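You operate a simulated robot arm through the tools that you are given. There is no shell and no other tool. Be economical: measure what you need, move in short steps, check, and stop when the job is done.

You run a simulated robot arm. Do the job below in one go: nothing can be reset, and whatever is moved stays where it is left.

JOB
Wipe up the puddle, then return the well's ice bag to the carton.
Fine: use the yellow cloth and put it back; the open carton on the bench; shut the teal hood again.

It is judged by the outcome, as a careful person would: the job done as asked, and still so three seconds after it is handed in. It fails if anything else is knocked over, pushed out of place, dropped, spilled or broken. Flat cloth is picked up by pressing the open fingertips on it (5 to 10 N) and closing them slowly along it; thin cloth reads only 2 to 8 mm in the jaws.

ROBOT AND FRAMES
A 6-joint arm with a two-finger parallel gripper, fixed in place. Base frame: the origin is at the foot of the arm, x ahead of it, y to its left, z up. Units: m, degrees, N and s.
Its first joint turns from -72.0 to 72.0 degrees. Payload 0.65 kg.
Tool frame: the origin (TCP) lies between the finger pads and is the grasp point; the fingertips stand 0.025 m ahead of it; z points along the fingers, y is the line along which they close. The gripper opens to 0.076 m. The fingers are 0.018 m wide and 0.01 m thick; the gripper's body (0.036 by 0.078 m) begins 0.045 m behind the TCP.
Orientation is told as [roll, pitch, yaw] about the base's x, y, z axes, in that order, counted from this pose: with the fingers straight down and closing along the base's y, the tool's x points along the base's -x, its y along +y and its z along -z.

CONTROLS
- The arm moves only by the tool play_rows. Its arguments are lists of equal length, an entry for each row: "dp": the shift along the base's x, y, z in units of 200 mm (1.0 is 200 mm), a list of three; "rot": the turn, a rotation vector about the base's x, y, z in units of 45 degrees (1.0 is 45 degrees), a list of three. In form: {"dp": [[dx, dy, dz], ...], "rot": [[ax, ay, az], ...]}. A call has 1 to 8 rows; each row is the pose to reach, as a shift and turn from the pose commanded when the call began. "grip" is the gripper command, from -1 (shut) to 1 (fully open), values between in proportion, set as the call begins (left out, the last holds). A call with a number of a shift or a turn outside -1 to 1 is refused whole. Rows are played at 5 a second. More than 0.05 m and 8.6 degrees between two rows, or a gripper value outside its range, and nothing of the call is played. Where a pose cannot be reached the arm comes as near as it can. A force on the tool above 40 N (or 10 N above the force at the start of the call, whichever is more), or a blocked arm, ends the call early, and 0.2 s more pass. Each finger travels about 0.108 m/s and halts on what it meets, pressing with about 36 N; the grip force reading is that of the motor and also rises with nothing between the fingers. The clock runs only during rows and for 0.2 s after the last one: add rows that repeat a pose to give the fingers time. It gives the time, the measured TCP pose, the force on the tool (base axes), the opening and the grip force at its end, in the units of the frame above (readings bear some noise).
- Cameras (640 x 400 px; columns grow to the right, rows downward): "scene" is fixed at [0.0634, 0.2732, 0.4192]; the picture's right is [-0.73, -0.69, 0.00], its down [-0.30, 0.32, -0.90] and it looks along [0.62, -0.65, -0.44] (base axes); focal length 214 px, centre (320, 200). "wrist" rides on the gripper at [0.058, 0.011, -0.081] in the tool frame; the picture's right is [-0.18, 0.98, 0.00], its down [-0.75, -0.14, -0.64] and it looks along [-0.63, -0.12, 0.77] (tool axes); focal length 243 px, centre (320, 200). There is no depth. A picture from a camera that has moved, and an enlarged one, comes with that camera's place and axes in the base frame and with its lens.
- get_image(camera): a new picture of that camera. It takes no simulated time.
- close_up(camera, box): a new picture of the part [left, top, right, bottom] of that camera's present view, enlarged. It takes no simulated time.
- close_job(): hands the job in; it is judged then, once.

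Go step by step. Nothing tells you positions but the pictures and the camera data: compare them with the known pose of the tool, close in by small moves and look again before you grip or let go. The budget is 120 turns and 64 pictures, counting those below and the enlarged ones. Unless the task says otherwise, let go and move clear before handing in, and close with one line.

The tools are called after ">>>" as name(argument=value, ...) on one line, values as JSON. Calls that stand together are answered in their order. play_rows: Moves the arm, as the interface text tells. Its arguments: {"type":"object","properties":{"dp":{"type":"array"},"rot":{"type":"array"},"grip":{"type":"number"}},"required":["dp","rot"]} The other tools are called the same way: get_image (camera) takes a picture; close_up (camera, box) takes an enlarged picture of a part of a camera's view; close_job () hands the job in.

At the start:

```text
t: 0.0
position: [0.2045, -0.1287, 0.4048]
ee_rot: [0.0, 0.0, 0.1]
wrist_force: [0.6, -0.2, 0.1]
finger_gap: 0.0762
finger_force: 0.0
```

scene: 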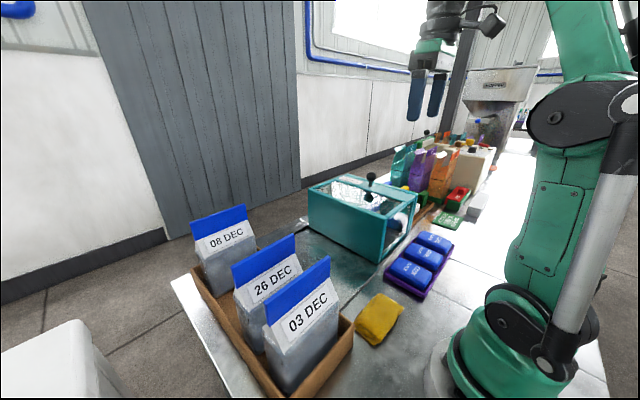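
wrist: 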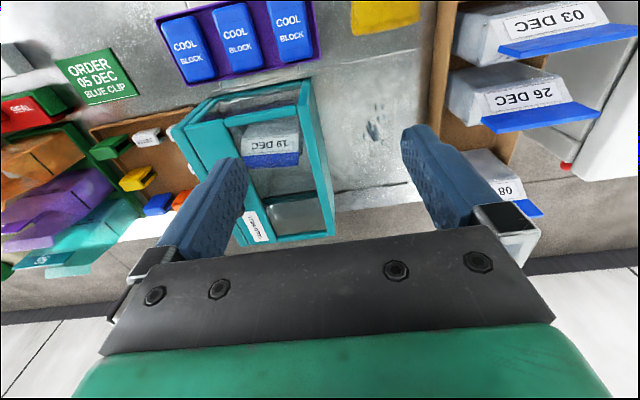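

I see a teal hood box with a bag (19 DEC) inside, an open carton with three dated bags, a yellow cloth, and other items. I will look closer to locate the puddle, hood handle and carton.

>>> close_up(camera="scene", box=[280, 150, 480, 275])

>>> close_up(camera="scene", box=[160, 190, 420, 400])

>>> close_up(camera="wrist", box=[160, 0, 480, 250])

```text
3.20 times, centred on (380, 212) of scene
camera zoom: at [0.0634, 0.2732, 0.4192], right [-0.73, -0.69, 0.0], down [-0.3, 0.32, -0.9], along [0.62, -0.65, -0.44], focal length 686 px, centre (128, 160)
```

zoom: 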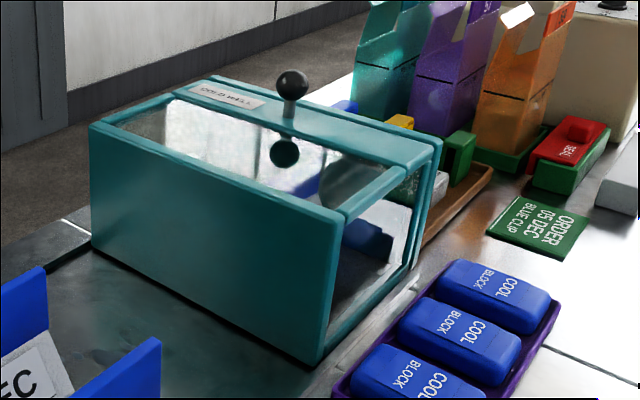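

```text
1.90 times, centred on (290, 295) of scene
camera zoom: at [0.0634, 0.2732, 0.4192], right [-0.73, -0.69, 0.0], down [-0.3, 0.32, -0.9], along [0.62, -0.65, -0.44], focal length 408 px, centre (377, 19)
```

zoom: 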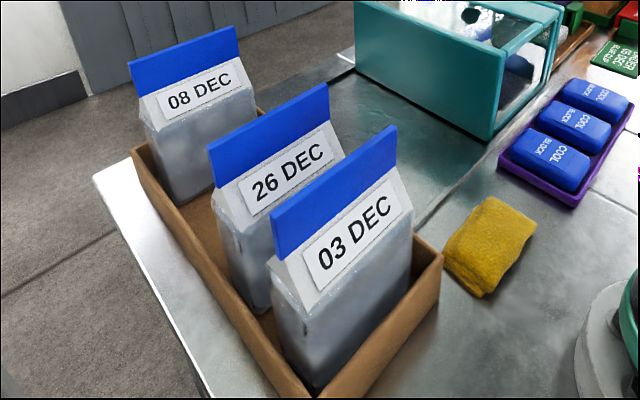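

```text
1.60 times, centred on (320, 125) of wrist
camera zoom: at [0.1452, -0.1156, 0.4853], right [0.18, 0.98, 0.0], down [0.75, -0.14, 0.64], along [0.63, -0.12, -0.77], focal length 388 px, centre (320, 320)
```

zoom: 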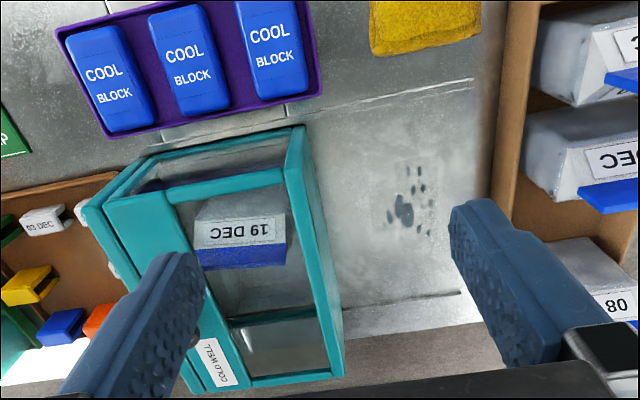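

The puddle looks like the drops on the steel between the hood and the carton. The two cameras' estimates disagree somewhat, so I'll move the wrist camera to get more views.

>>> play_rows(dp=[[0, 0.12, -0.12], [0, 0.24, -0.25], [0, 0.37, -0.37], [0, 0.5, -0.5]], rot=[[0, 0, 0], [0, 0, 0], [0, 0, 0], [0, 0, 0]])

>>> get_image(camera="wrist")

>>> get_image(camera="scene")

```text
t: 1.0
position: [0.205, -0.0264, 0.3019]
ee_rot: [-0.1, -0.1, -0.1]
wrist_force: [0.3, 0.1, 1.2]
finger_gap: 0.0762
finger_force: 0.1
```

```text
58 pictures are left
camera wrist: at [0.1459, -0.0137, 0.3837], right [0.19, 0.98, 0.0], down [0.75, -0.14, 0.64], along [0.63, -0.12, -0.77], focal length 243 px, centre (320, 200)
```

wrist: 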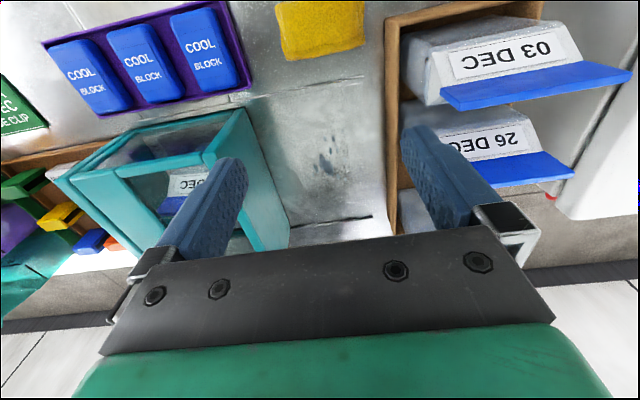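

```text
57 pictures are left
```

scene: 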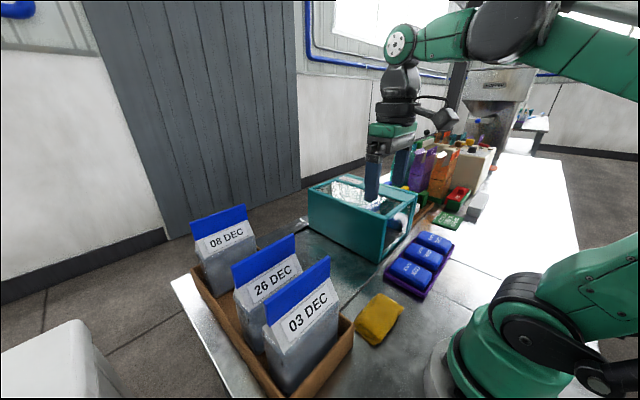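

Triangulation suggests the bench is nearer z≈0 than -0.075 and the cloth is close to the base. I'll check this by tilting the camera straight down over the near area.

>>> play_rows(dp=[[0.06, 0.0, 0], [0.12, 0.0, 0], [0.2, 0.0, 0], [0.25, 0.0, 0], [0.3, 0, 0], [0.3, 0, 0]], rot=[[0, 0.17, 0], [0, 0.34, 0], [0, 0.51, 0], [0, 0.68, 0], [0, 0.85, 0], [0, 0.85, 0]])

>>> get_image(camera="wrist")

```text
t: 2.4
position: [0.2478, -0.0287, 0.3024]
ee_rot: [-0.3, 25.2, 0.0]
wrist_force: [0.1, 0.1, -0.3]
finger_gap: 0.0761
finger_force: 0.1
out of reach, approached as far as the arm can: row 4, 5, 6
```

```text
56 pictures are left
camera wrist: at [0.2298, -0.0162, 0.402], right [0.17, 0.98, -0.08], down [0.96, -0.14, 0.26], along [0.24, -0.12, -0.96], focal length 243 px, centre (320, 200)
```

wrist: 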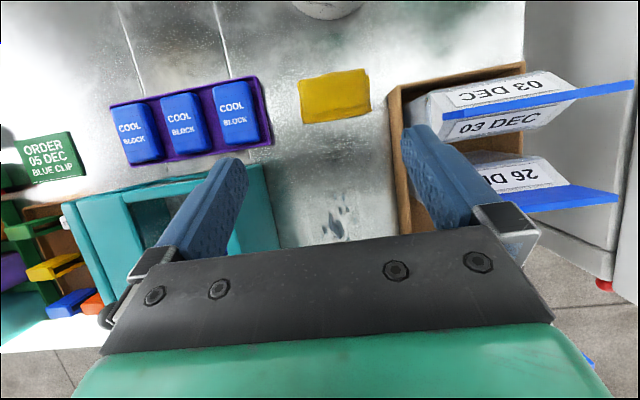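

Third view again puts the surface near z≈0 and the cloth near x≈0.17. I'll return to vertical and then probe the bench gently on a clear spot.

>>> play_rows(dp=[[0.05, 0.0, 0], [0.1, 0.0, 0], [0.15, 0.0, 0], [0.2, 0.0, 0], [0.2, 0.0, 0]], rot=[[0, -0.14, 0], [0, -0.28, 0], [0, -0.42, 0], [0, -0.56, 0], [0, -0.56, 0]], grip=-1)

```text
t: 3.6
position: [0.2872, -0.0296, 0.3058]
ee_rot: [-0.3, 0.0, 0.0]
wrist_force: [0.4, 0.0, 0.3]
finger_gap: 0.0
finger_force: 23.1
```

The pose is vertical again. Lowering in stages over clear steel.

>>> play_rows(dp=[[0.03, -0.02, -0.2], [0.06, -0.04, -0.4], [0.09, -0.06, -0.6], [0.12, -0.08, -0.8], [0.12, -0.08, -0.95], [0.12, -0.08, -0.95]], rot=[[0, 0, 0], [0, 0, 0], [0, 0, 0], [0, 0, 0], [0, 0, 0], [0, 0, 0]])

>>> get_image(camera="scene")

>>> get_image(camera="wrist")

```text
t: 5.0
position: [0.3123, -0.0446, 0.1124]
ee_rot: [-0.4, 0.0, 0.0]
wrist_force: [0.6, 0.1, 0.0]
finger_gap: 0.0001
finger_force: 23.4
```

```text
55 pictures are left
```

scene: 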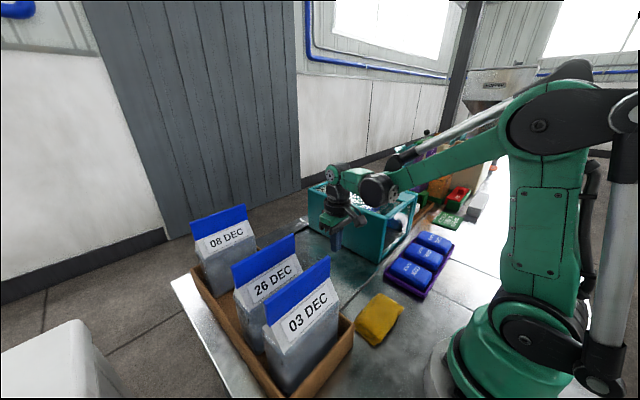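

```text
54 pictures are left
camera wrist: at [0.2547, -0.031, 0.1935], right [0.18, 0.98, 0.0], down [0.75, -0.14, 0.64], along [0.63, -0.12, -0.77], focal length 243 px, centre (320, 200)
```

wrist: 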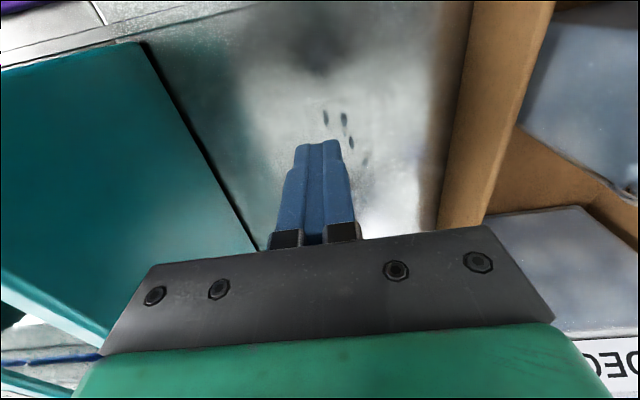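

Now probing downward slowly, stopping at contact.

>>> play_rows(dp=[[0, 0, -0.06], [0, 0, -0.12], [0, 0, -0.18], [0, 0, -0.24], [0, 0, -0.3], [0, 0, -0.36], [0, 0, -0.42], [0, 0, -0.48]], rot=[[0, 0, 0], [0, 0, 0], [0, 0, 0], [0, 0, 0], [0, 0, 0], [0, 0, 0], [0, 0, 0], [0, 0, 0]])

>>> get_image(camera="wrist")

```text
t: 6.8
position: [0.3124, -0.0438, 0.025]
ee_rot: [-0.2, 0.2, 0.1]
wrist_force: [-0.5, -0.4, 49.3]
finger_gap: 0.0
finger_force: 23.3
stopped in row 8: the force on the tool passed its limit (the readings are from after the stop); the commanded pose is now the measured one
```

```text
53 pictures are left
camera wrist: at [0.2544, -0.0321, 0.106], right [0.18, 0.98, 0.0], down [0.75, -0.14, 0.64], along [0.63, -0.12, -0.77], focal length 243 px, centre (320, 200)
```

wrist: 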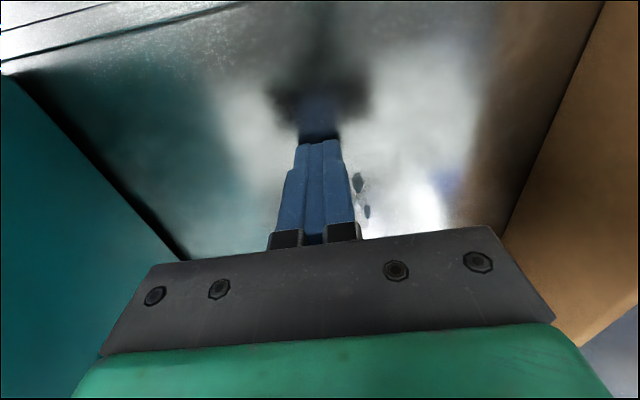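

Contact: the bench is at z≈0.000 here (tip height), not -0.075; I'll use that. Cloth then sits at about (0.17, -0.02). Testing how close the arm gets to it.

>>> play_rows(dp=[[0, 0, 0.15], [0, 0, 0.3], [-0.15, 0.04, 0.4], [-0.3, 0.08, 0.4], [-0.45, 0.12, 0.4], [-0.55, 0.12, 0.4], [-0.55, 0.12, 0.4]], rot=[[0, 0, 0], [0, 0, 0], [0, 0, 0], [0, 0, 0], [0, 0, 0], [0, 0, 0], [0, 0, 0]], grip=1)

>>> get_image(camera="wrist")

```text
t: 8.4
position: [0.2019, -0.0221, 0.1047]
ee_rot: [-0.2, 0.2, 0.0]
wrist_force: [0.3, -0.4, 0.5]
finger_gap: 0.0762
finger_force: 0.0
```

```text
52 pictures are left
camera wrist: at [0.1434, -0.0089, 0.1858], right [0.18, 0.98, 0.0], down [0.75, -0.14, 0.64], along [0.63, -0.12, -0.77], focal length 243 px, centre (320, 200)
```

wrist: 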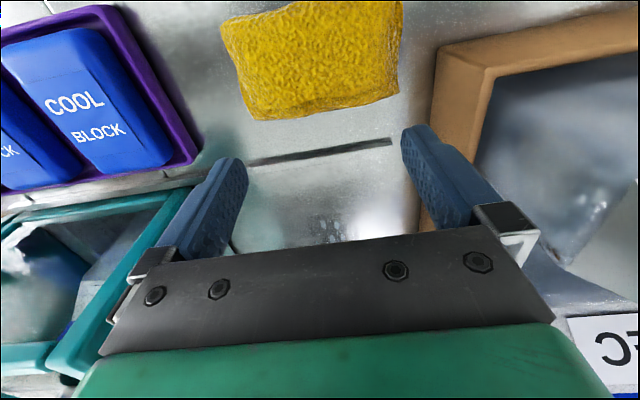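

The arm reaches closer than stated. Cloth spans about x 0.146–0.205, y −0.07–0.036; moving over its middle and lowering.

>>> play_rows(dp=[[-0.06, 0.02, -0.08], [-0.12, 0.02, -0.18], [-0.12, 0.02, -0.25], [-0.12, 0.02, -0.25]], rot=[[0, 0, 0], [0, 0, 0], [0, 0, 0], [0, 0, 0]])

>>> get_image(camera="wrist")

>>> close_up(camera="scene", box=[320, 240, 480, 360])

```text
t: 9.4
position: [0.1791, -0.0165, 0.0539]
ee_rot: [-0.2, 0.2, 0.0]
wrist_force: [-0.6, 0.1, -0.1]
finger_gap: 0.0763
finger_force: 0.1
```

```text
51 pictures are left
camera wrist: at [0.1208, -0.0037, 0.1354], right [0.18, 0.98, 0.0], down [0.75, -0.14, 0.64], along [0.63, -0.12, -0.77], focal length 243 px, centre (320, 200)
```

wrist: 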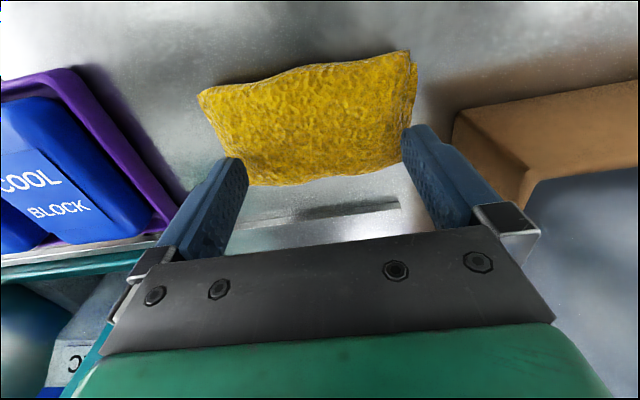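

```text
3.33 times, centred on (400, 300) of scene
camera zoom: at [0.0634, 0.2732, 0.4192], right [-0.73, -0.69, 0.0], down [-0.3, 0.32, -0.9], along [0.62, -0.65, -0.44], focal length 715 px, centre (53, -133)
```

zoom: 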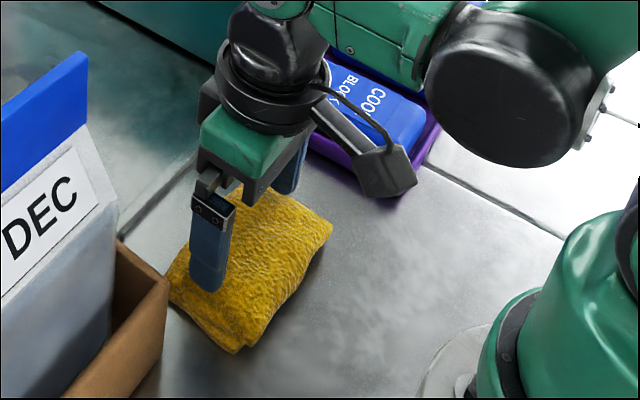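

Fingers are over the cloth middle. Pressing down in small steps.

>>> play_rows(dp=[[0, -0.01, -0.03], [0, -0.01, -0.06], [0, -0.01, -0.085], [0, -0.01, -0.085]], rot=[[0, 0, 0], [0, 0, 0], [0, 0, 0], [0, 0, 0]])

```text
t: 9.7
position: [0.1788, -0.0173, 0.0513]
ee_rot: [0.0, 0.5, -0.1]
wrist_force: [-2.7, 0.2, 63.5]
finger_gap: 0.076
finger_force: 0.0
stopped in row 1: the force on the tool passed its limit (the readings are from after the stop); the commanded pose is now the measured one
```

Hard contact at tip height about 0.026. Backing off a little and looking for what was touched.

>>> play_rows(dp=[[0, 0, 0.01], [0, 0, 0.02]], rot=[[0, 0, 0], [0, 0, 0]])

>>> close_up(camera="scene", box=[340, 250, 460, 350])

>>> get_image(camera="wrist")

```text
t: 10.3
position: [0.1793, -0.0177, 0.0543]
ee_rot: [0.0, 0.5, 0.1]
wrist_force: [-0.5, -0.4, -0.1]
finger_gap: 0.0759
finger_force: 0.1
```

```text
4.00 times, centred on (400, 300) of scene
camera zoom: at [0.0634, 0.2732, 0.4192], right [-0.73, -0.69, 0.0], down [-0.3, 0.32, -0.9], along [0.62, -0.65, -0.44], focal length 858 px, centre (0, -200)
```

zoom: 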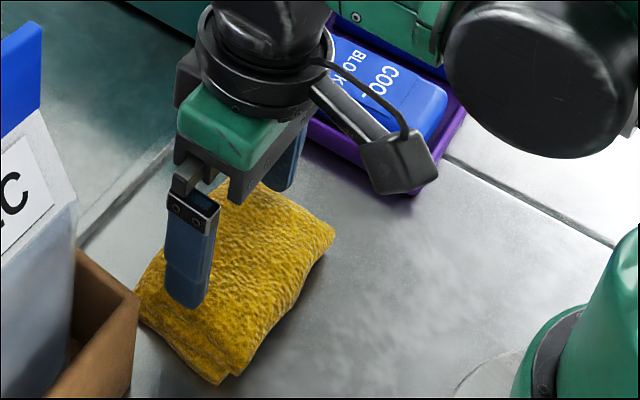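

```text
48 pictures are left
camera wrist: at [0.1209, -0.005, 0.136], right [0.18, 0.98, 0.0], down [0.76, -0.14, 0.64], along [0.63, -0.12, -0.77], focal length 243 px, centre (320, 200)
```

wrist: 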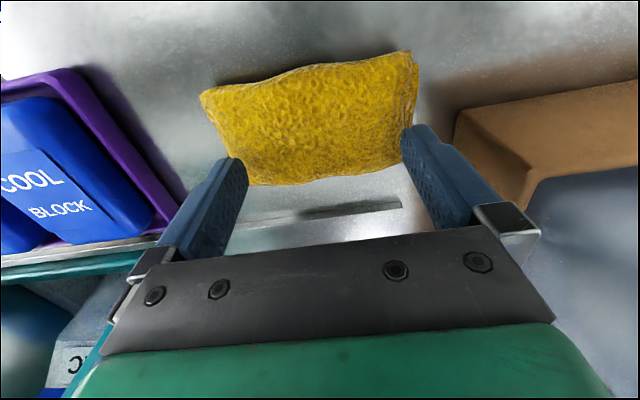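

The contact was just the thick folded cloth's top. I'll press in 1 mm steps to reach a light force.

>>> play_rows(dp=[[0, 0, -0.004], [0, 0, -0.008], [0, 0, -0.008]], rot=[[0, 0, 0], [0, 0, 0], [0, 0, 0]])

```text
t: 11.1
position: [0.1788, -0.0175, 0.0526]
ee_rot: [0.0, 0.4, -0.1]
wrist_force: [-0.1, -0.2, 0.1]
finger_gap: 0.0761
finger_force: 0.1
```

>>> play_rows(dp=[[0, 0, -0.003], [0, 0, -0.006], [0, 0, -0.006]], rot=[[0, 0, 0], [0, 0, 0], [0, 0, 0]])

```text
t: 11.9
position: [0.1785, -0.0175, 0.0522]
ee_rot: [-0.1, 0.4, 0.0]
wrist_force: [-1.6, -0.2, 1.9]
finger_gap: 0.0759
finger_force: 0.2
```

Light contact begun (1.9 N); a bit more.

>>> play_rows(dp=[[0, 0, -0.002], [0, 0, -0.002]], rot=[[0, 0, 0], [0, 0, 0]])

```text
t: 12.5
position: [0.1796, -0.0169, 0.0527]
ee_rot: [0.0, 0.4, 0.0]
wrist_force: [3.5, 1.6, 24.0]
finger_gap: 0.076
finger_force: 0.1
```

Now about 24 N, too much; easing up slightly then closing slowly.

>>> play_rows(dp=[[0, 0, 0.001], [0, 0, 0.001]], rot=[[0, 0, 0], [0, 0, 0]])

```text
t: 13.1
position: [0.1791, -0.0176, 0.0513]
ee_rot: [-0.1, 0.3, 0.0]
wrist_force: [5.0, 1.4, 11.9]
finger_gap: 0.076
finger_force: 0.1
```

Close enough to 10 N; closing step by step.

>>> play_rows(dp=[[0, 0, 0.0005], [0, 0, 0.0005]], rot=[[0, 0, 0], [0, 0, 0]], grip=0.7)

>>> play_rows(dp=[[0, 0, 0], [0, 0, 0]], rot=[[0, 0, 0], [0, 0, 0]], grip=0.4)

>>> get_image(camera="wrist")

```text
t: 13.7
position: [0.1787, -0.0176, 0.0516]
ee_rot: [-0.2, 0.3, 0.0]
wrist_force: [-0.6, 0.4, 1.1]
finger_gap: 0.0647
finger_force: 0.0
```

```text
t: 14.3
position: [0.1783, -0.0177, 0.051]
ee_rot: [0.0, 0.4, -0.1]
wrist_force: [-0.4, 0.2, -0.7]
finger_gap: 0.0531
finger_force: 0.2
```

```text
47 pictures are left
camera wrist: at [0.1206, -0.0046, 0.1334], right [0.18, 0.98, 0.0], down [0.76, -0.14, 0.64], along [0.63, -0.12, -0.77], focal length 243 px, centre (320, 200)
```

wrist: 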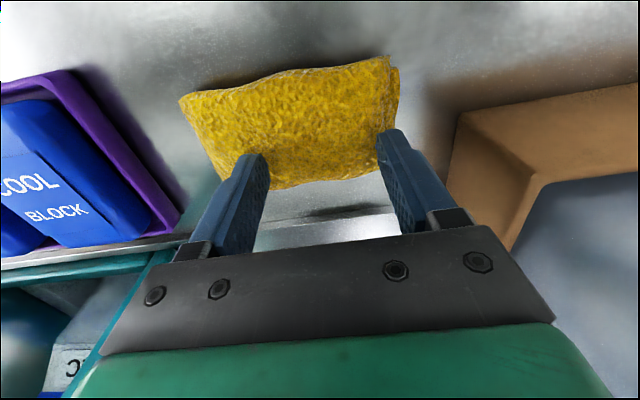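

The cloth slid about 8 mm rather than bunching. Looking closer before deciding the grip.

>>> close_up(camera="wrist", box=[160, 30, 440, 220])

>>> close_up(camera="scene", box=[345, 275, 425, 350])

```text
2.11 times, centred on (300, 125) of wrist
camera zoom: at [0.1206, -0.0046, 0.1334], right [0.18, 0.98, 0.0], down [0.76, -0.14, 0.64], along [0.63, -0.12, -0.77], focal length 511 px, centre (362, 358)
```

zoom: 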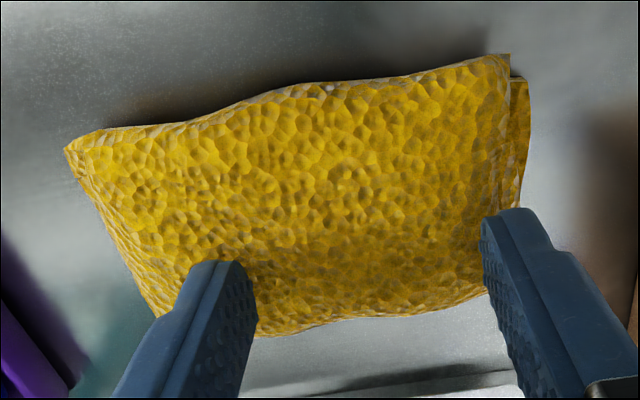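

```text
5.33 times, centred on (385, 312) of scene
camera zoom: at [0.0634, 0.2732, 0.4192], right [-0.73, -0.69, 0.0], down [-0.3, 0.32, -0.9], along [0.62, -0.65, -0.44], focal length 1144 px, centre (-27, -400)
```

zoom: 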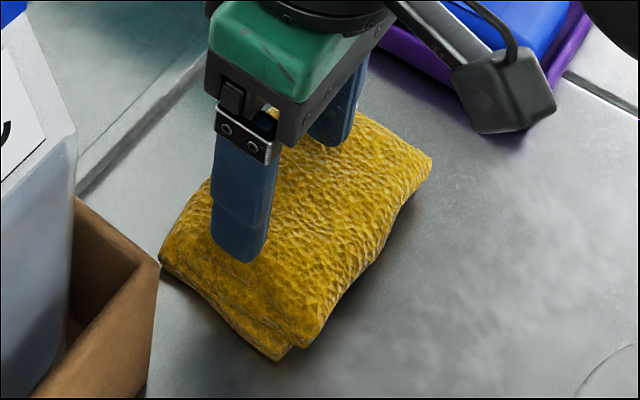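

The cloth behaves as a soft folded pad about 0.06 m (x) by 0.10 m (y). I'll lift, turn the gripper 90° and grip it across its short side.

>>> play_rows(dp=[[0, 0, 0.15], [0, 0, 0.3], [0, -0.03, 0.4], [-0.02, -0.06, 0.4], [-0.02, -0.06, 0.4], [-0.02, -0.06, 0.4], [-0.02, -0.06, 0.4], [-0.02, -0.06, 0.4]], rot=[[0, 0, 0], [0, 0, 0.19], [0, 0, 0.38], [0, 0, 0.57], [0, 0, 0.76], [0, 0, 0.95], [0, 0, 1.0], [0, 0, 1.0]], grip=1)

>>> play_rows(dp=[[0, 0, 0], [0, 0, 0], [0, 0, 0], [0, 0, 0], [0, 0, 0], [0, 0, 0], [0, 0, 0]], rot=[[0, 0, 0.19], [0, 0, 0.38], [0, 0, 0.57], [0, 0, 0.76], [0, 0, 0.95], [0, 0, 1.0], [0, 0, 1.0]])

>>> get_image(camera="wrist")

```text
t: 16.1
position: [0.1745, -0.028, 0.1325]
ee_rot: [0.0, 0.3, 45.1]
wrist_force: [-0.6, -0.5, 0.7]
finger_gap: 0.076
finger_force: 0.1
```

```text
t: 17.7
position: [0.1741, -0.0297, 0.1329]
ee_rot: [-0.1, 0.4, 90.0]
wrist_force: [0.8, 0.3, 0.2]
finger_gap: 0.0758
finger_force: 0.0
```

```text
44 pictures are left
camera wrist: at [0.164, -0.0852, 0.2134], right [-0.98, 0.18, 0.0], down [0.14, 0.76, 0.64], along [0.12, 0.63, -0.77], focal length 243 px, centre (320, 200)
```

wrist: 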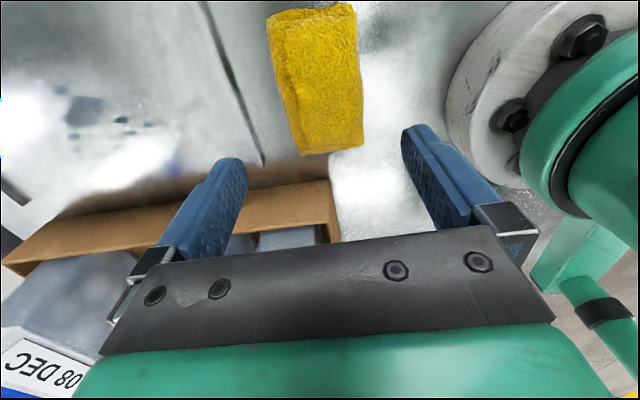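

Cloth spans x 0.145–0.202, centre y≈-0.029, well aligned. Lowering to straddle it.

>>> play_rows(dp=[[-0.003, 0, -0.12], [-0.003, 0, -0.24], [-0.003, 0, -0.32], [-0.003, 0, -0.4], [-0.003, 0, -0.46], [-0.003, 0, -0.5], [-0.003, 0, -0.51], [-0.003, 0, -0.51]], rot=[[0, 0, 0], [0, 0, 0], [0, 0, 0], [0, 0, 0], [0, 0, 0], [0, 0, 0], [0, 0, 0], [0, 0, 0]])

>>> get_image(camera="wrist")

```text
t: 19.5
position: [0.175, -0.0269, 0.0404]
ee_rot: [-0.1, 0.4, 90.0]
wrist_force: [-0.2, -0.3, -0.3]
finger_gap: 0.0759
finger_force: 0.1
out of reach, approached as far as the arm can: row 6, 7, 8
```

```text
43 pictures are left
camera wrist: at [0.1632, -0.0837, 0.1223], right [-0.98, 0.18, 0.0], down [0.14, 0.76, 0.64], along [0.12, 0.63, -0.77], focal length 243 px, centre (320, 200)
```

wrist: 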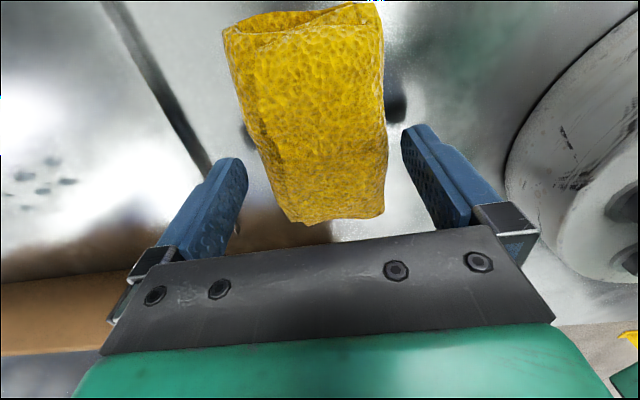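

The arm bottoms out with the tips at z≈0.015, overlapping the pad's top ~11 mm. Closing slowly here.

>>> play_rows(dp=[[0, 0, 0], [0, 0, 0]], rot=[[0, 0, 0], [0, 0, 0]], grip=0.4)

>>> play_rows(dp=[[0, 0, 0], [0, 0, 0]], rot=[[0, 0, 0], [0, 0, 0]], grip=0.1)

>>> get_image(camera="wrist")

```text
t: 20.1
position: [0.1746, -0.0272, 0.0414]
ee_rot: [0.0, 0.4, 89.8]
wrist_force: [-0.5, 0.6, -0.6]
finger_gap: 0.0567
finger_force: 36.0
```

```text
t: 20.7
position: [0.174, -0.0273, 0.042]
ee_rot: [-0.1, 0.4, 90.0]
wrist_force: [-0.5, 0.0, -0.2]
finger_gap: 0.0568
finger_force: 36.1
```

```text
42 pictures are left
camera wrist: at [0.1633, -0.0837, 0.1224], right [-0.98, 0.18, 0.0], down [0.14, 0.76, 0.64], along [0.12, 0.63, -0.77], focal length 243 px, centre (320, 200)
```

wrist: 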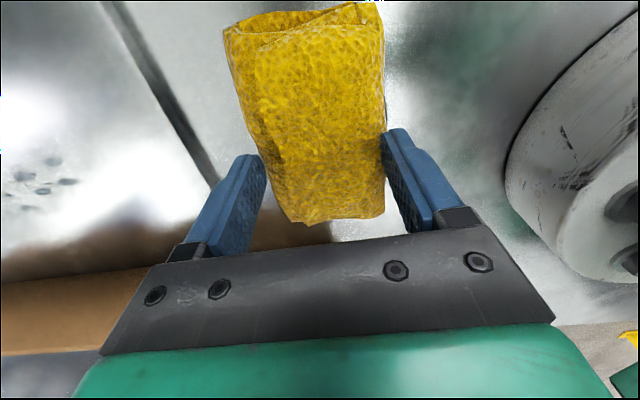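

Pad gripped firmly (57 mm, 36 N). Lifting slightly and moving to the near edge of the puddle (drops span x 0.32–0.42, y −0.075–0).

>>> play_rows(dp=[[0, 0, 0.08], [0, 0, 0.16], [0.15, -0.02, 0.16], [0.3, -0.05, 0.16], [0.45, -0.07, 0.16], [0.55, -0.07, 0.16], [0.55, -0.07, 0.16]], rot=[[0, 0, 0], [0, 0, 0], [0, 0, 0], [0, 0, 0], [0, 0, 0], [0, 0, 0], [0, 0, 0]], grip=-0.2)

>>> get_image(camera="wrist")

>>> close_up(camera="scene", box=[270, 200, 430, 320])

```text
t: 22.3
position: [0.2842, -0.0403, 0.0728]
ee_rot: [-0.1, 0.4, 90.1]
wrist_force: [0.0, 0.0, -0.6]
finger_gap: 0.0567
finger_force: 35.7
```

```text
41 pictures are left
camera wrist: at [0.2742, -0.0966, 0.1548], right [-0.98, 0.18, 0.0], down [0.14, 0.76, 0.64], along [0.12, 0.63, -0.77], focal length 243 px, centre (320, 200)
```

wrist: 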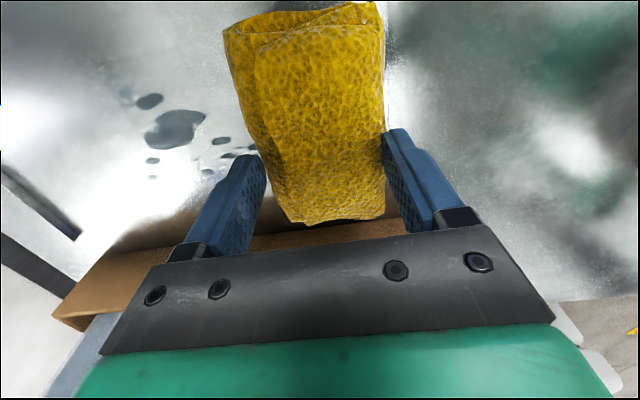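

```text
3.33 times, centred on (350, 260) of scene
camera zoom: at [0.0634, 0.2732, 0.4192], right [-0.73, -0.69, 0.0], down [-0.3, 0.32, -0.9], along [0.62, -0.65, -0.44], focal length 715 px, centre (220, 0)
```

zoom: 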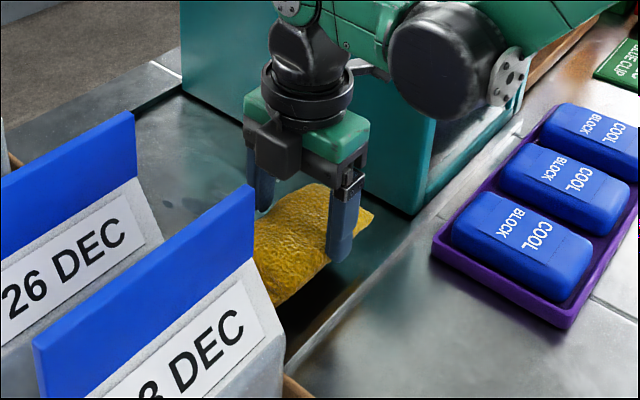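

Puddle confirmed at roughly (0.38, −0.045). Lowering the cloth to the bench just short of it.

>>> play_rows(dp=[[0.03, 0, -0.08], [0.04, 0, -0.14], [0.04, 0, -0.15], [0.04, 0, -0.155], [0.04, 0, -0.155]], rot=[[0, 0, 0], [0, 0, 0], [0, 0, 0], [0, 0, 0], [0, 0, 0]])

```text
t: 23.5
position: [0.2936, -0.0413, 0.0418]
ee_rot: [-0.1, 0.3, 90.0]
wrist_force: [0.6, 0.6, -0.2]
finger_gap: 0.0567
finger_force: 36.5
```

>>> play_rows(dp=[[0, 0, -0.004], [0, 0, -0.008], [0, 0, -0.008]], rot=[[0, 0, 0], [0, 0, 0], [0, 0, 0]])

```text
t: 24.3
position: [0.2932, -0.0409, 0.0409]
ee_rot: [0.0, 0.4, 90.0]
wrist_force: [-1.2, -1.0, 8.5]
finger_gap: 0.0571
finger_force: 36.0
```

Contact at 8.5 N. Wiping outward across the puddle.

>>> play_rows(dp=[[0.08, 0, 0], [0.17, 0, 0], [0.26, 0, 0], [0.35, 0, 0], [0.44, 0, 0], [0.53, 0, 0], [0.62, 0, 0], [0.7, 0, 0]], rot=[[0, 0, 0], [0, 0, 0], [0, 0, 0], [0, 0, 0], [0, 0, 0], [0, 0, 0], [0, 0, 0], [0, 0, 0]])

>>> get_image(camera="wrist")

```text
t: 25.0
position: [0.3254, -0.0415, 0.04]
ee_rot: [0.1, 0.4, 89.8]
wrist_force: [-0.3, 0.5, 16.4]
finger_gap: 0.0567
finger_force: 35.3
stopped in row 3: the force on the tool passed its limit (the readings are from after the stop); the commanded pose is now the measured one
```

```text
39 pictures are left
camera wrist: at [0.3146, -0.0977, 0.1219], right [-0.98, 0.19, 0.0], down [0.14, 0.76, 0.64], along [0.12, 0.63, -0.77], focal length 243 px, centre (320, 200)
```

wrist: 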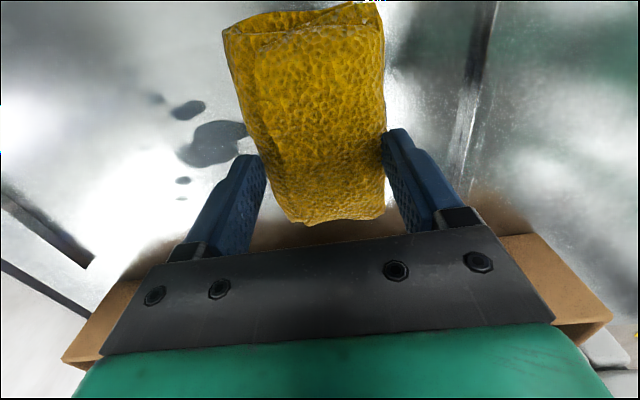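

Arm sag raised the force past the limit; lifting by a fraction of a millimetre and continuing in short strokes.

>>> play_rows(dp=[[0.0, 0, 0.004], [0.06, 0, 0.004], [0.12, 0, 0.004], [0.18, 0, 0.004], [0.24, 0, 0.004], [0.3, 0, 0.004], [0.3, 0, 0.004]], rot=[[0, 0, 0], [0, 0, 0], [0, 0, 0], [0, 0, 0], [0, 0, 0], [0, 0, 0], [0, 0, 0]])

```text
t: 26.6
position: [0.384, -0.0406, 0.0424]
ee_rot: [0.2, 0.4, 89.9]
wrist_force: [0.0, 0.0, -0.6]
finger_gap: 0.0568
finger_force: 35.9
```

No contact now; pressing back down slightly.

>>> play_rows(dp=[[0, 0, -0.004], [0, 0, -0.006], [0, 0, -0.006]], rot=[[0, 0, 0], [0, 0, 0], [0, 0, 0]])

>>> get_image(camera="wrist")

```text
t: 27.4
position: [0.3856, -0.0417, 0.0413]
ee_rot: [0.1, 0.4, 89.8]
wrist_force: [-3.2, -1.1, 25.8]
finger_gap: 0.0566
finger_force: 36.1
```

```text
38 pictures are left
camera wrist: at [0.3744, -0.0974, 0.1218], right [-0.98, 0.19, 0.0], down [0.14, 0.76, 0.64], along [0.12, 0.63, -0.77], focal length 243 px, centre (320, 200)
```

wrist: 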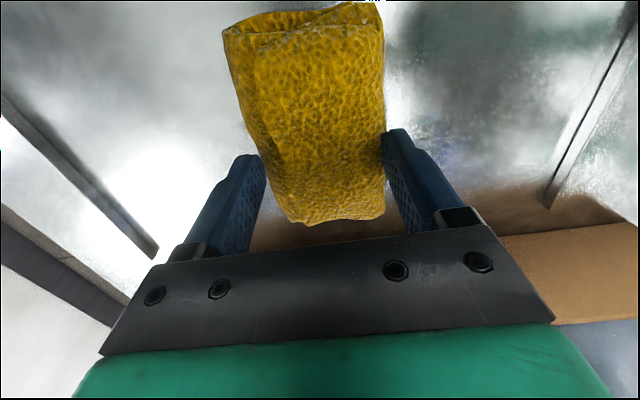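

The drops appear to be disappearing. Stroking a little further, then back.

>>> play_rows(dp=[[0.0, 0, 0.002], [0.06, 0, 0.002], [0.12, 0, 0.002], [0.18, 0, 0.002], [0.18, -0.03, 0.002], [0.12, -0.03, 0.002], [0.06, -0.03, 0.002], [0, -0.03, 0.002]], rot=[[0, 0, 0], [0, 0, 0], [0, 0, 0], [0, 0, 0], [0, 0, 0], [0, 0, 0], [0, 0, 0], [0, 0, 0]])

```text
t: 29.2
position: [0.385, -0.0475, 0.0397]
ee_rot: [0.0, 0.4, 89.9]
wrist_force: [8.9, 2.2, 18.7]
finger_gap: 0.057
finger_force: 35.9
```

>>> play_rows(dp=[[-0.06, 0, 0.001], [-0.12, 0, 0.001], [-0.18, 0, 0.001], [-0.24, 0, 0.001], [-0.3, 0, 0.001], [-0.36, 0, 0.001], [-0.36, 0.04, 0.001], [-0.3, 0.04, 0.001]], rot=[[0, 0, 0], [0, 0, 0], [0, 0, 0], [0, 0, 0], [0, 0, 0], [0, 0, 0], [0, 0, 0], [0, 0, 0]])

>>> get_image(camera="wrist")

```text
t: 31.0
position: [0.3266, -0.0395, 0.0406]
ee_rot: [0.2, 0.5, 89.9]
wrist_force: [0.3, 0.0, -0.4]
finger_gap: 0.0569
finger_force: 35.9
```

```text
37 pictures are left
camera wrist: at [0.3152, -0.0947, 0.1219], right [-0.98, 0.18, 0.0], down [0.14, 0.76, 0.64], along [0.12, 0.63, -0.77], focal length 243 px, centre (320, 200)
```

wrist: 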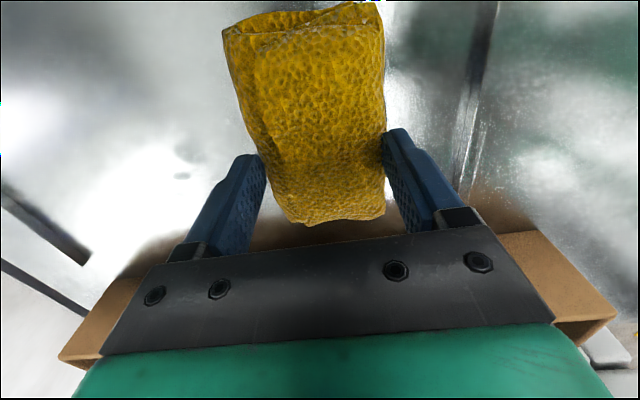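

Nearly clean; a drop remains around (0.41, −0.03). Another pass reaching further out.

>>> play_rows(dp=[[0.2, 0.02, 0.03], [0.35, 0.03, 0.02], [0.35, 0.03, 0.0], [0.35, 0.03, -0.001], [0.4, 0.03, -0.001], [0.45, 0.03, -0.001], [0.5, 0.03, -0.001], [0.55, 0.03, -0.001]], rot=[[0, 0, 0], [0, 0, 0], [0, 0, 0], [0, 0, 0], [0, 0, 0], [0, 0, 0], [0, 0, 0], [0, 0, 0]])

```text
t: 32.8
position: [0.4348, -0.0334, 0.0408]
ee_rot: [0.1, 0.5, 89.9]
wrist_force: [-3.5, -0.4, 7.1]
finger_gap: 0.057
finger_force: 35.8
```

>>> play_rows(dp=[[-0.07, 0, 0], [-0.14, 0, 0], [-0.21, 0, 0], [-0.28, 0, 0], [-0.35, 0, 0], [-0.42, 0, 0], [-0.5, 0, 0], [-0.58, 0, 0]], rot=[[0, 0, 0], [0, 0, 0], [0, 0, 0], [0, 0, 0], [0, 0, 0], [0, 0, 0], [0, 0, 0], [0, 0, 0]])

>>> play_rows(dp=[[0, 0, 0.1], [-0.1, 0, 0.2], [-0.25, 0.03, 0.25], [-0.3, 0.05, 0.25], [-0.3, 0.05, 0.25]], rot=[[0, 0, 0], [0, 0, 0], [0, 0, 0], [0, 0, 0], [0, 0, 0]])

>>> get_image(camera="wrist")

>>> close_up(camera="scene", box=[260, 200, 420, 320])

```text
t: 34.6
position: [0.3232, -0.0328, 0.0406]
ee_rot: [0.0, 0.4, 89.9]
wrist_force: [-0.7, -0.7, 20.8]
finger_gap: 0.0568
finger_force: 35.7
stopped in row 8: the force on the tool passed its limit (the readings are from after the stop); the commanded pose is now the measured one
```

```text
t: 35.8
position: [0.263, -0.0237, 0.0897]
ee_rot: [0.0, 0.3, 90.0]
wrist_force: [-0.4, -0.1, -0.8]
finger_gap: 0.057
finger_force: 35.7
```

```text
36 pictures are left
camera wrist: at [0.252, -0.0801, 0.1713], right [-0.98, 0.19, 0.0], down [0.14, 0.76, 0.64], along [0.12, 0.63, -0.77], focal length 243 px, centre (320, 200)
```

wrist: 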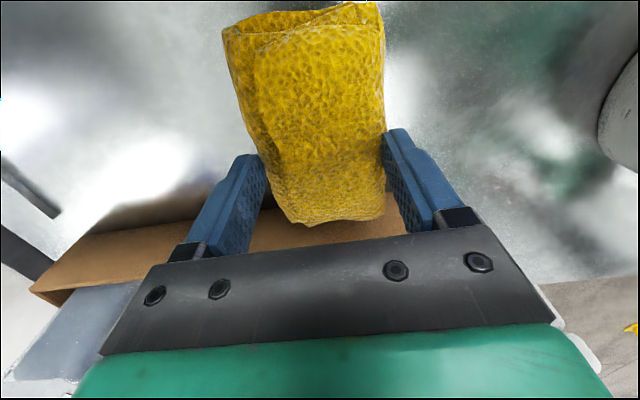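

```text
3.33 times, centred on (340, 260) of scene
camera zoom: at [0.0634, 0.2732, 0.4192], right [-0.73, -0.69, 0.0], down [-0.3, 0.32, -0.9], along [0.62, -0.65, -0.44], focal length 715 px, centre (253, 0)
```

zoom: 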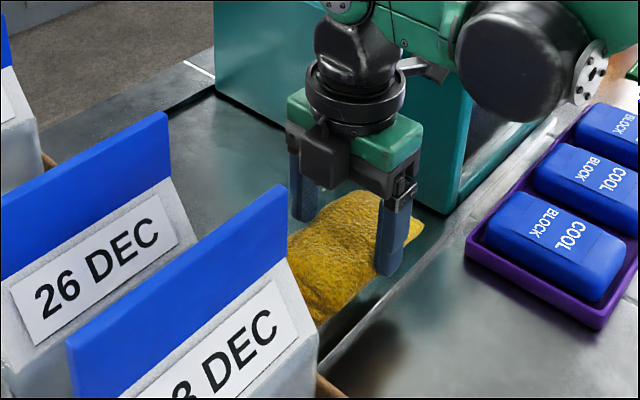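

The bench looks clean. Returning the cloth to its original place (about x 0.179, y −0.02).

>>> play_rows(dp=[[-0.15, 0.01, 0], [-0.3, 0.02, 0], [-0.42, 0.025, -0.06], [-0.42, 0.025, -0.14], [-0.42, 0.025, -0.21], [-0.42, 0.025, -0.235], [-0.42, 0.025, -0.235]], rot=[[0, 0, 0], [0, 0, 0], [0, 0, 0], [0, 0, 0], [0, 0, 0], [0, 0, 0], [0, 0, 0]])

```text
t: 37.4
position: [0.1794, -0.0181, 0.0429]
ee_rot: [0.2, 0.4, 89.9]
wrist_force: [0.4, 0.1, -0.1]
finger_gap: 0.0568
finger_force: 35.8
```

>>> play_rows(dp=[[0, 0, -0.003], [0, 0, -0.006], [0, 0, -0.006]], rot=[[0, 0, 0], [0, 0, 0], [0, 0, 0]])

>>> play_rows(dp=[[0, 0, 0], [0, 0, 0], [0, 0, 0.06], [0, 0, 0.2], [0, 0, 0.4], [0, 0, 0.6], [0, 0, 0.8], [0, 0, 0.8]], rot=[[0, 0, 0], [0, 0, 0], [0, 0, 0], [0, 0, 0], [0, 0, 0], [0, 0, 0], [0, 0, 0], [0, 0, 0]], grip=1)

>>> get_image(camera="wrist")

>>> close_up(camera="scene", box=[160, 190, 480, 390])

```text
t: 38.2
position: [0.1796, -0.0169, 0.0417]
ee_rot: [-0.1, 0.3, 89.9]
wrist_force: [0.4, 0.1, -0.3]
finger_gap: 0.0569
finger_force: 35.6
```

```text
t: 40.0
position: [0.1792, -0.0177, 0.2013]
ee_rot: [0.0, 0.4, 89.9]
wrist_force: [-0.1, 0.9, -0.2]
finger_gap: 0.076
finger_force: 0.0
```

```text
34 pictures are left
camera wrist: at [0.1675, -0.0742, 0.2829], right [-0.98, 0.19, 0.0], down [0.14, 0.76, 0.64], along [0.12, 0.63, -0.77], focal length 243 px, centre (320, 200)
```

wrist: 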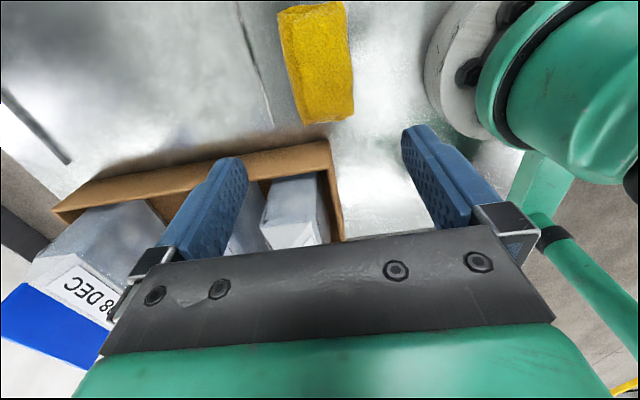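

```text
2.00 times, centred on (320, 290) of scene
camera zoom: at [0.0634, 0.2732, 0.4192], right [-0.73, -0.69, 0.0], down [-0.3, 0.32, -0.9], along [0.62, -0.65, -0.44], focal length 429 px, centre (320, 20)
```

zoom: 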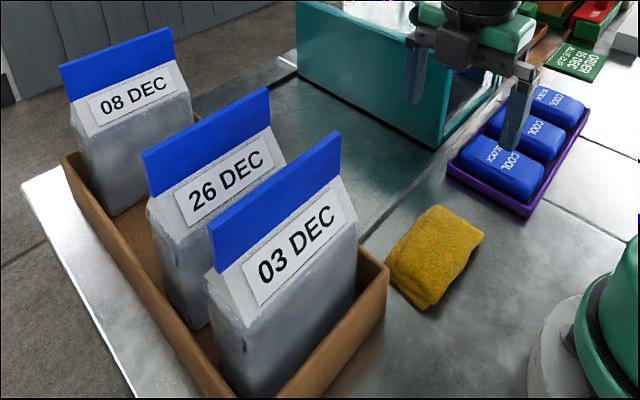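

Cloth is back and the puddle is gone. The carton has a gap between 08 and 26 DEC for the 19 DEC bag. Next: lift, turn back and inspect the hood.

>>> play_rows(dp=[[0, 0, 0.1], [0, 0, 0.2], [0, 0, 0.3], [0, 0, 0.4], [0, 0, 0.5], [0, 0, 0.6], [0, 0, 0.7], [0, 0, 0.75]], rot=[[0, 0, -0.12], [0, 0, -0.25], [0, 0, -0.38], [0, 0, -0.51], [0, 0, -0.64], [0, 0, -0.77], [0, 0, -0.9], [0, 0, -1]])

>>> play_rows(dp=[[0, -0.1, 0], [0, -0.25, 0], [0.05, -0.4, 0], [0.1, -0.55, 0], [0.1, -0.7, 0], [0.1, -0.8, 0], [0.1, -0.9, 0], [0.1, -0.9, 0]], rot=[[0, 0, -0.12], [0, 0, -0.25], [0, 0, -0.38], [0, 0, -0.51], [0, 0, -0.64], [0, 0, -0.77], [0, 0, -0.9], [0, 0, -1]])

>>> get_image(camera="wrist")

```text
t: 41.8
position: [0.1791, -0.018, 0.3508]
ee_rot: [0.0, 0.4, 44.6]
wrist_force: [-0.4, -0.7, -0.4]
finger_gap: 0.0762
finger_force: 0.0
```

```text
t: 43.6
position: [0.1996, -0.1975, 0.3525]
ee_rot: [0.1, 0.5, -0.2]
wrist_force: [-0.5, -0.6, 0.0]
finger_gap: 0.0763
finger_force: 0.0
```

```text
32 pictures are left
camera wrist: at [0.1413, -0.185, 0.4335], right [0.19, 0.98, 0.0], down [0.76, -0.14, 0.64], along [0.63, -0.12, -0.77], focal length 243 px, centre (320, 200)
```

wrist: 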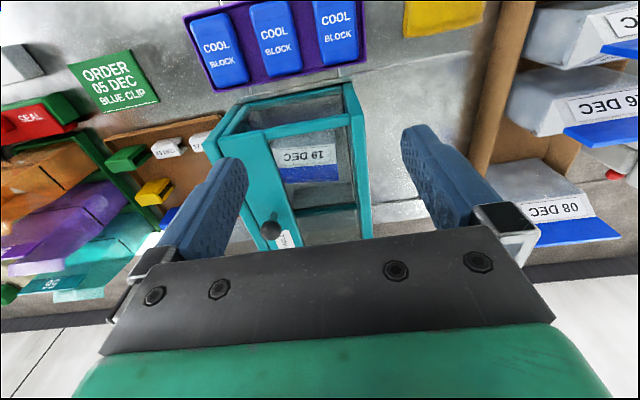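

>>> close_up(camera="wrist", box=[180, 70, 420, 240])

>>> close_up(camera="scene", box=[300, 155, 430, 265])

```text
2.35 times, centred on (300, 155) of wrist
camera zoom: at [0.1413, -0.185, 0.4335], right [0.19, 0.98, 0.0], down [0.76, -0.14, 0.64], along [0.63, -0.12, -0.77], focal length 571 px, centre (367, 306)
```

zoom: 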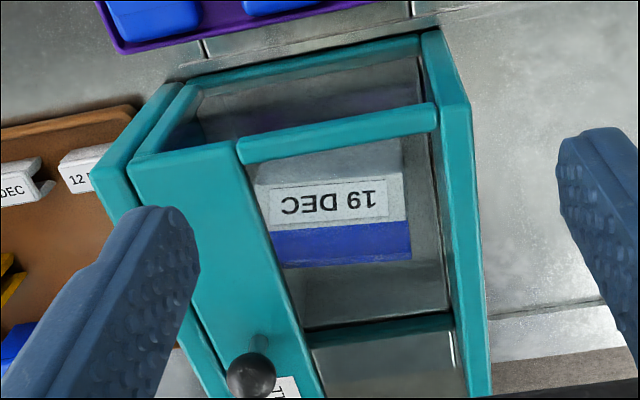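

```text
3.64 times, centred on (365, 210) of scene
camera zoom: at [0.0634, 0.2732, 0.4192], right [-0.73, -0.69, 0.0], down [-0.3, 0.32, -0.9], along [0.62, -0.65, -0.44], focal length 780 px, centre (156, 164)
```

zoom: 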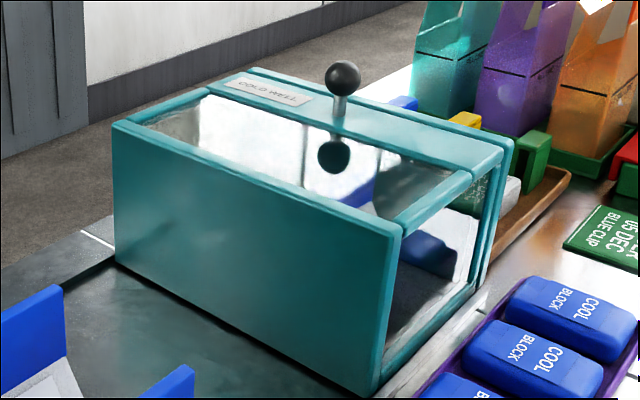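

Hood: side plates at y≈−0.165 and −0.35, x from 0.257 to 0.533, top z≈0.153; knob ball at about (0.392, −0.309, 0.184). Taking a lower front view to understand how it opens.

>>> play_rows(dp=[[-0.05, -0.1, -0.2], [-0.1, -0.2, -0.4], [-0.1, -0.3, -0.6], [-0.1, -0.3, -0.75], [-0.1, -0.3, -0.75]], rot=[[0, 0, 0], [0, 0, 0], [0, 0, 0], [0, 0, 0], [0, 0, 0]])

>>> get_image(camera="wrist")

```text
t: 44.8
position: [0.1778, -0.2552, 0.2017]
ee_rot: [0.0, 0.4, -0.2]
wrist_force: [-0.1, 0.8, 0.1]
finger_gap: 0.076
finger_force: 0.1
```

```text
29 pictures are left
camera wrist: at [0.1204, -0.2429, 0.283], right [0.19, 0.98, 0.0], down [0.76, -0.14, 0.64], along [0.63, -0.12, -0.77], focal length 243 px, centre (320, 200)
```

wrist: 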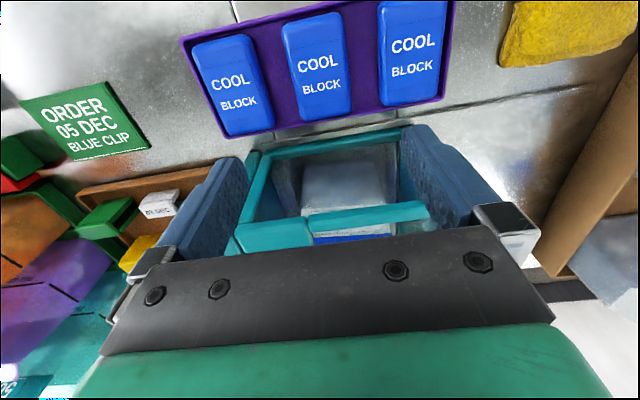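

>>> close_up(camera="wrist", box=[210, 110, 450, 260])

```text
2.67 times, centred on (330, 185) of wrist
camera zoom: at [0.1204, -0.2429, 0.283], right [0.19, 0.98, 0.0], down [0.76, -0.14, 0.64], along [0.63, -0.12, -0.77], focal length 647 px, centre (293, 240)
```

zoom: 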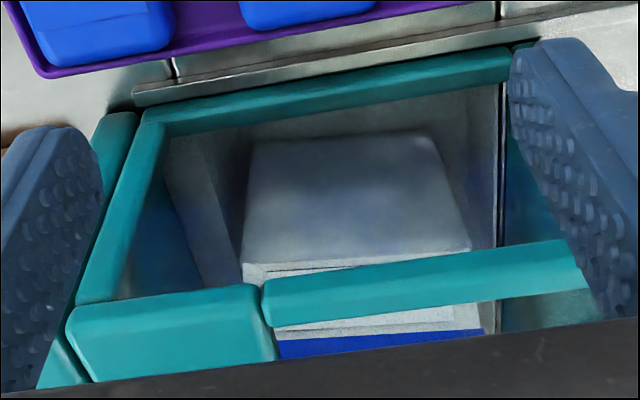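

The lid parts have seams at both side plates; the knob sits mid-length on the −y band, suggesting a hinge along the +y wall or a slide. I'll approach the knob and feel which way it yields.

>>> play_rows(dp=[[0, 0, 0.2], [0, 0, 0.4], [0.2, -0.05, 0.45], [0.4, -0.1, 0.45], [0.6, -0.15, 0.45], [0.8, -0.2, 0.45], [0.95, -0.25, 0.45], [0.95, -0.25, 0.45]], rot=[[0, 0, 0], [0, 0, 0], [0, 0, 0], [0, 0, 0], [0, 0, 0], [0, 0, 0], [0, 0, 0], [0, 0, 0]])

>>> get_image(camera="wrist")

```text
t: 46.6
position: [0.3286, -0.2784, 0.2623]
ee_rot: [0.0, 0.4, -0.1]
wrist_force: [0.6, -0.7, -0.2]
finger_gap: 0.0761
finger_force: 0.1
out of reach, approached as far as the arm can: row 5, 6, 7, 8
```

```text
27 pictures are left
camera wrist: at [0.2711, -0.2649, 0.3438], right [0.19, 0.98, 0.0], down [0.76, -0.14, 0.64], along [0.63, -0.12, -0.77], focal length 243 px, centre (320, 200)
```

wrist: 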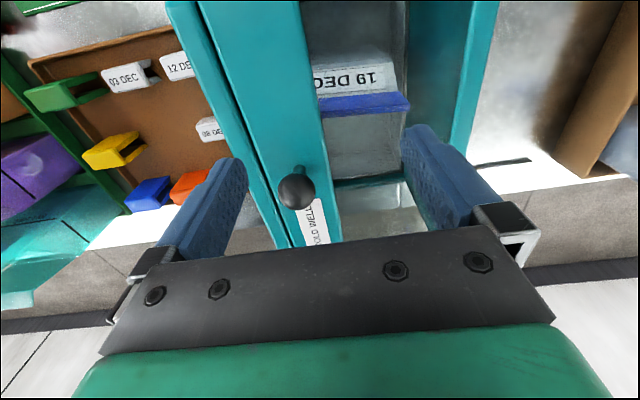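

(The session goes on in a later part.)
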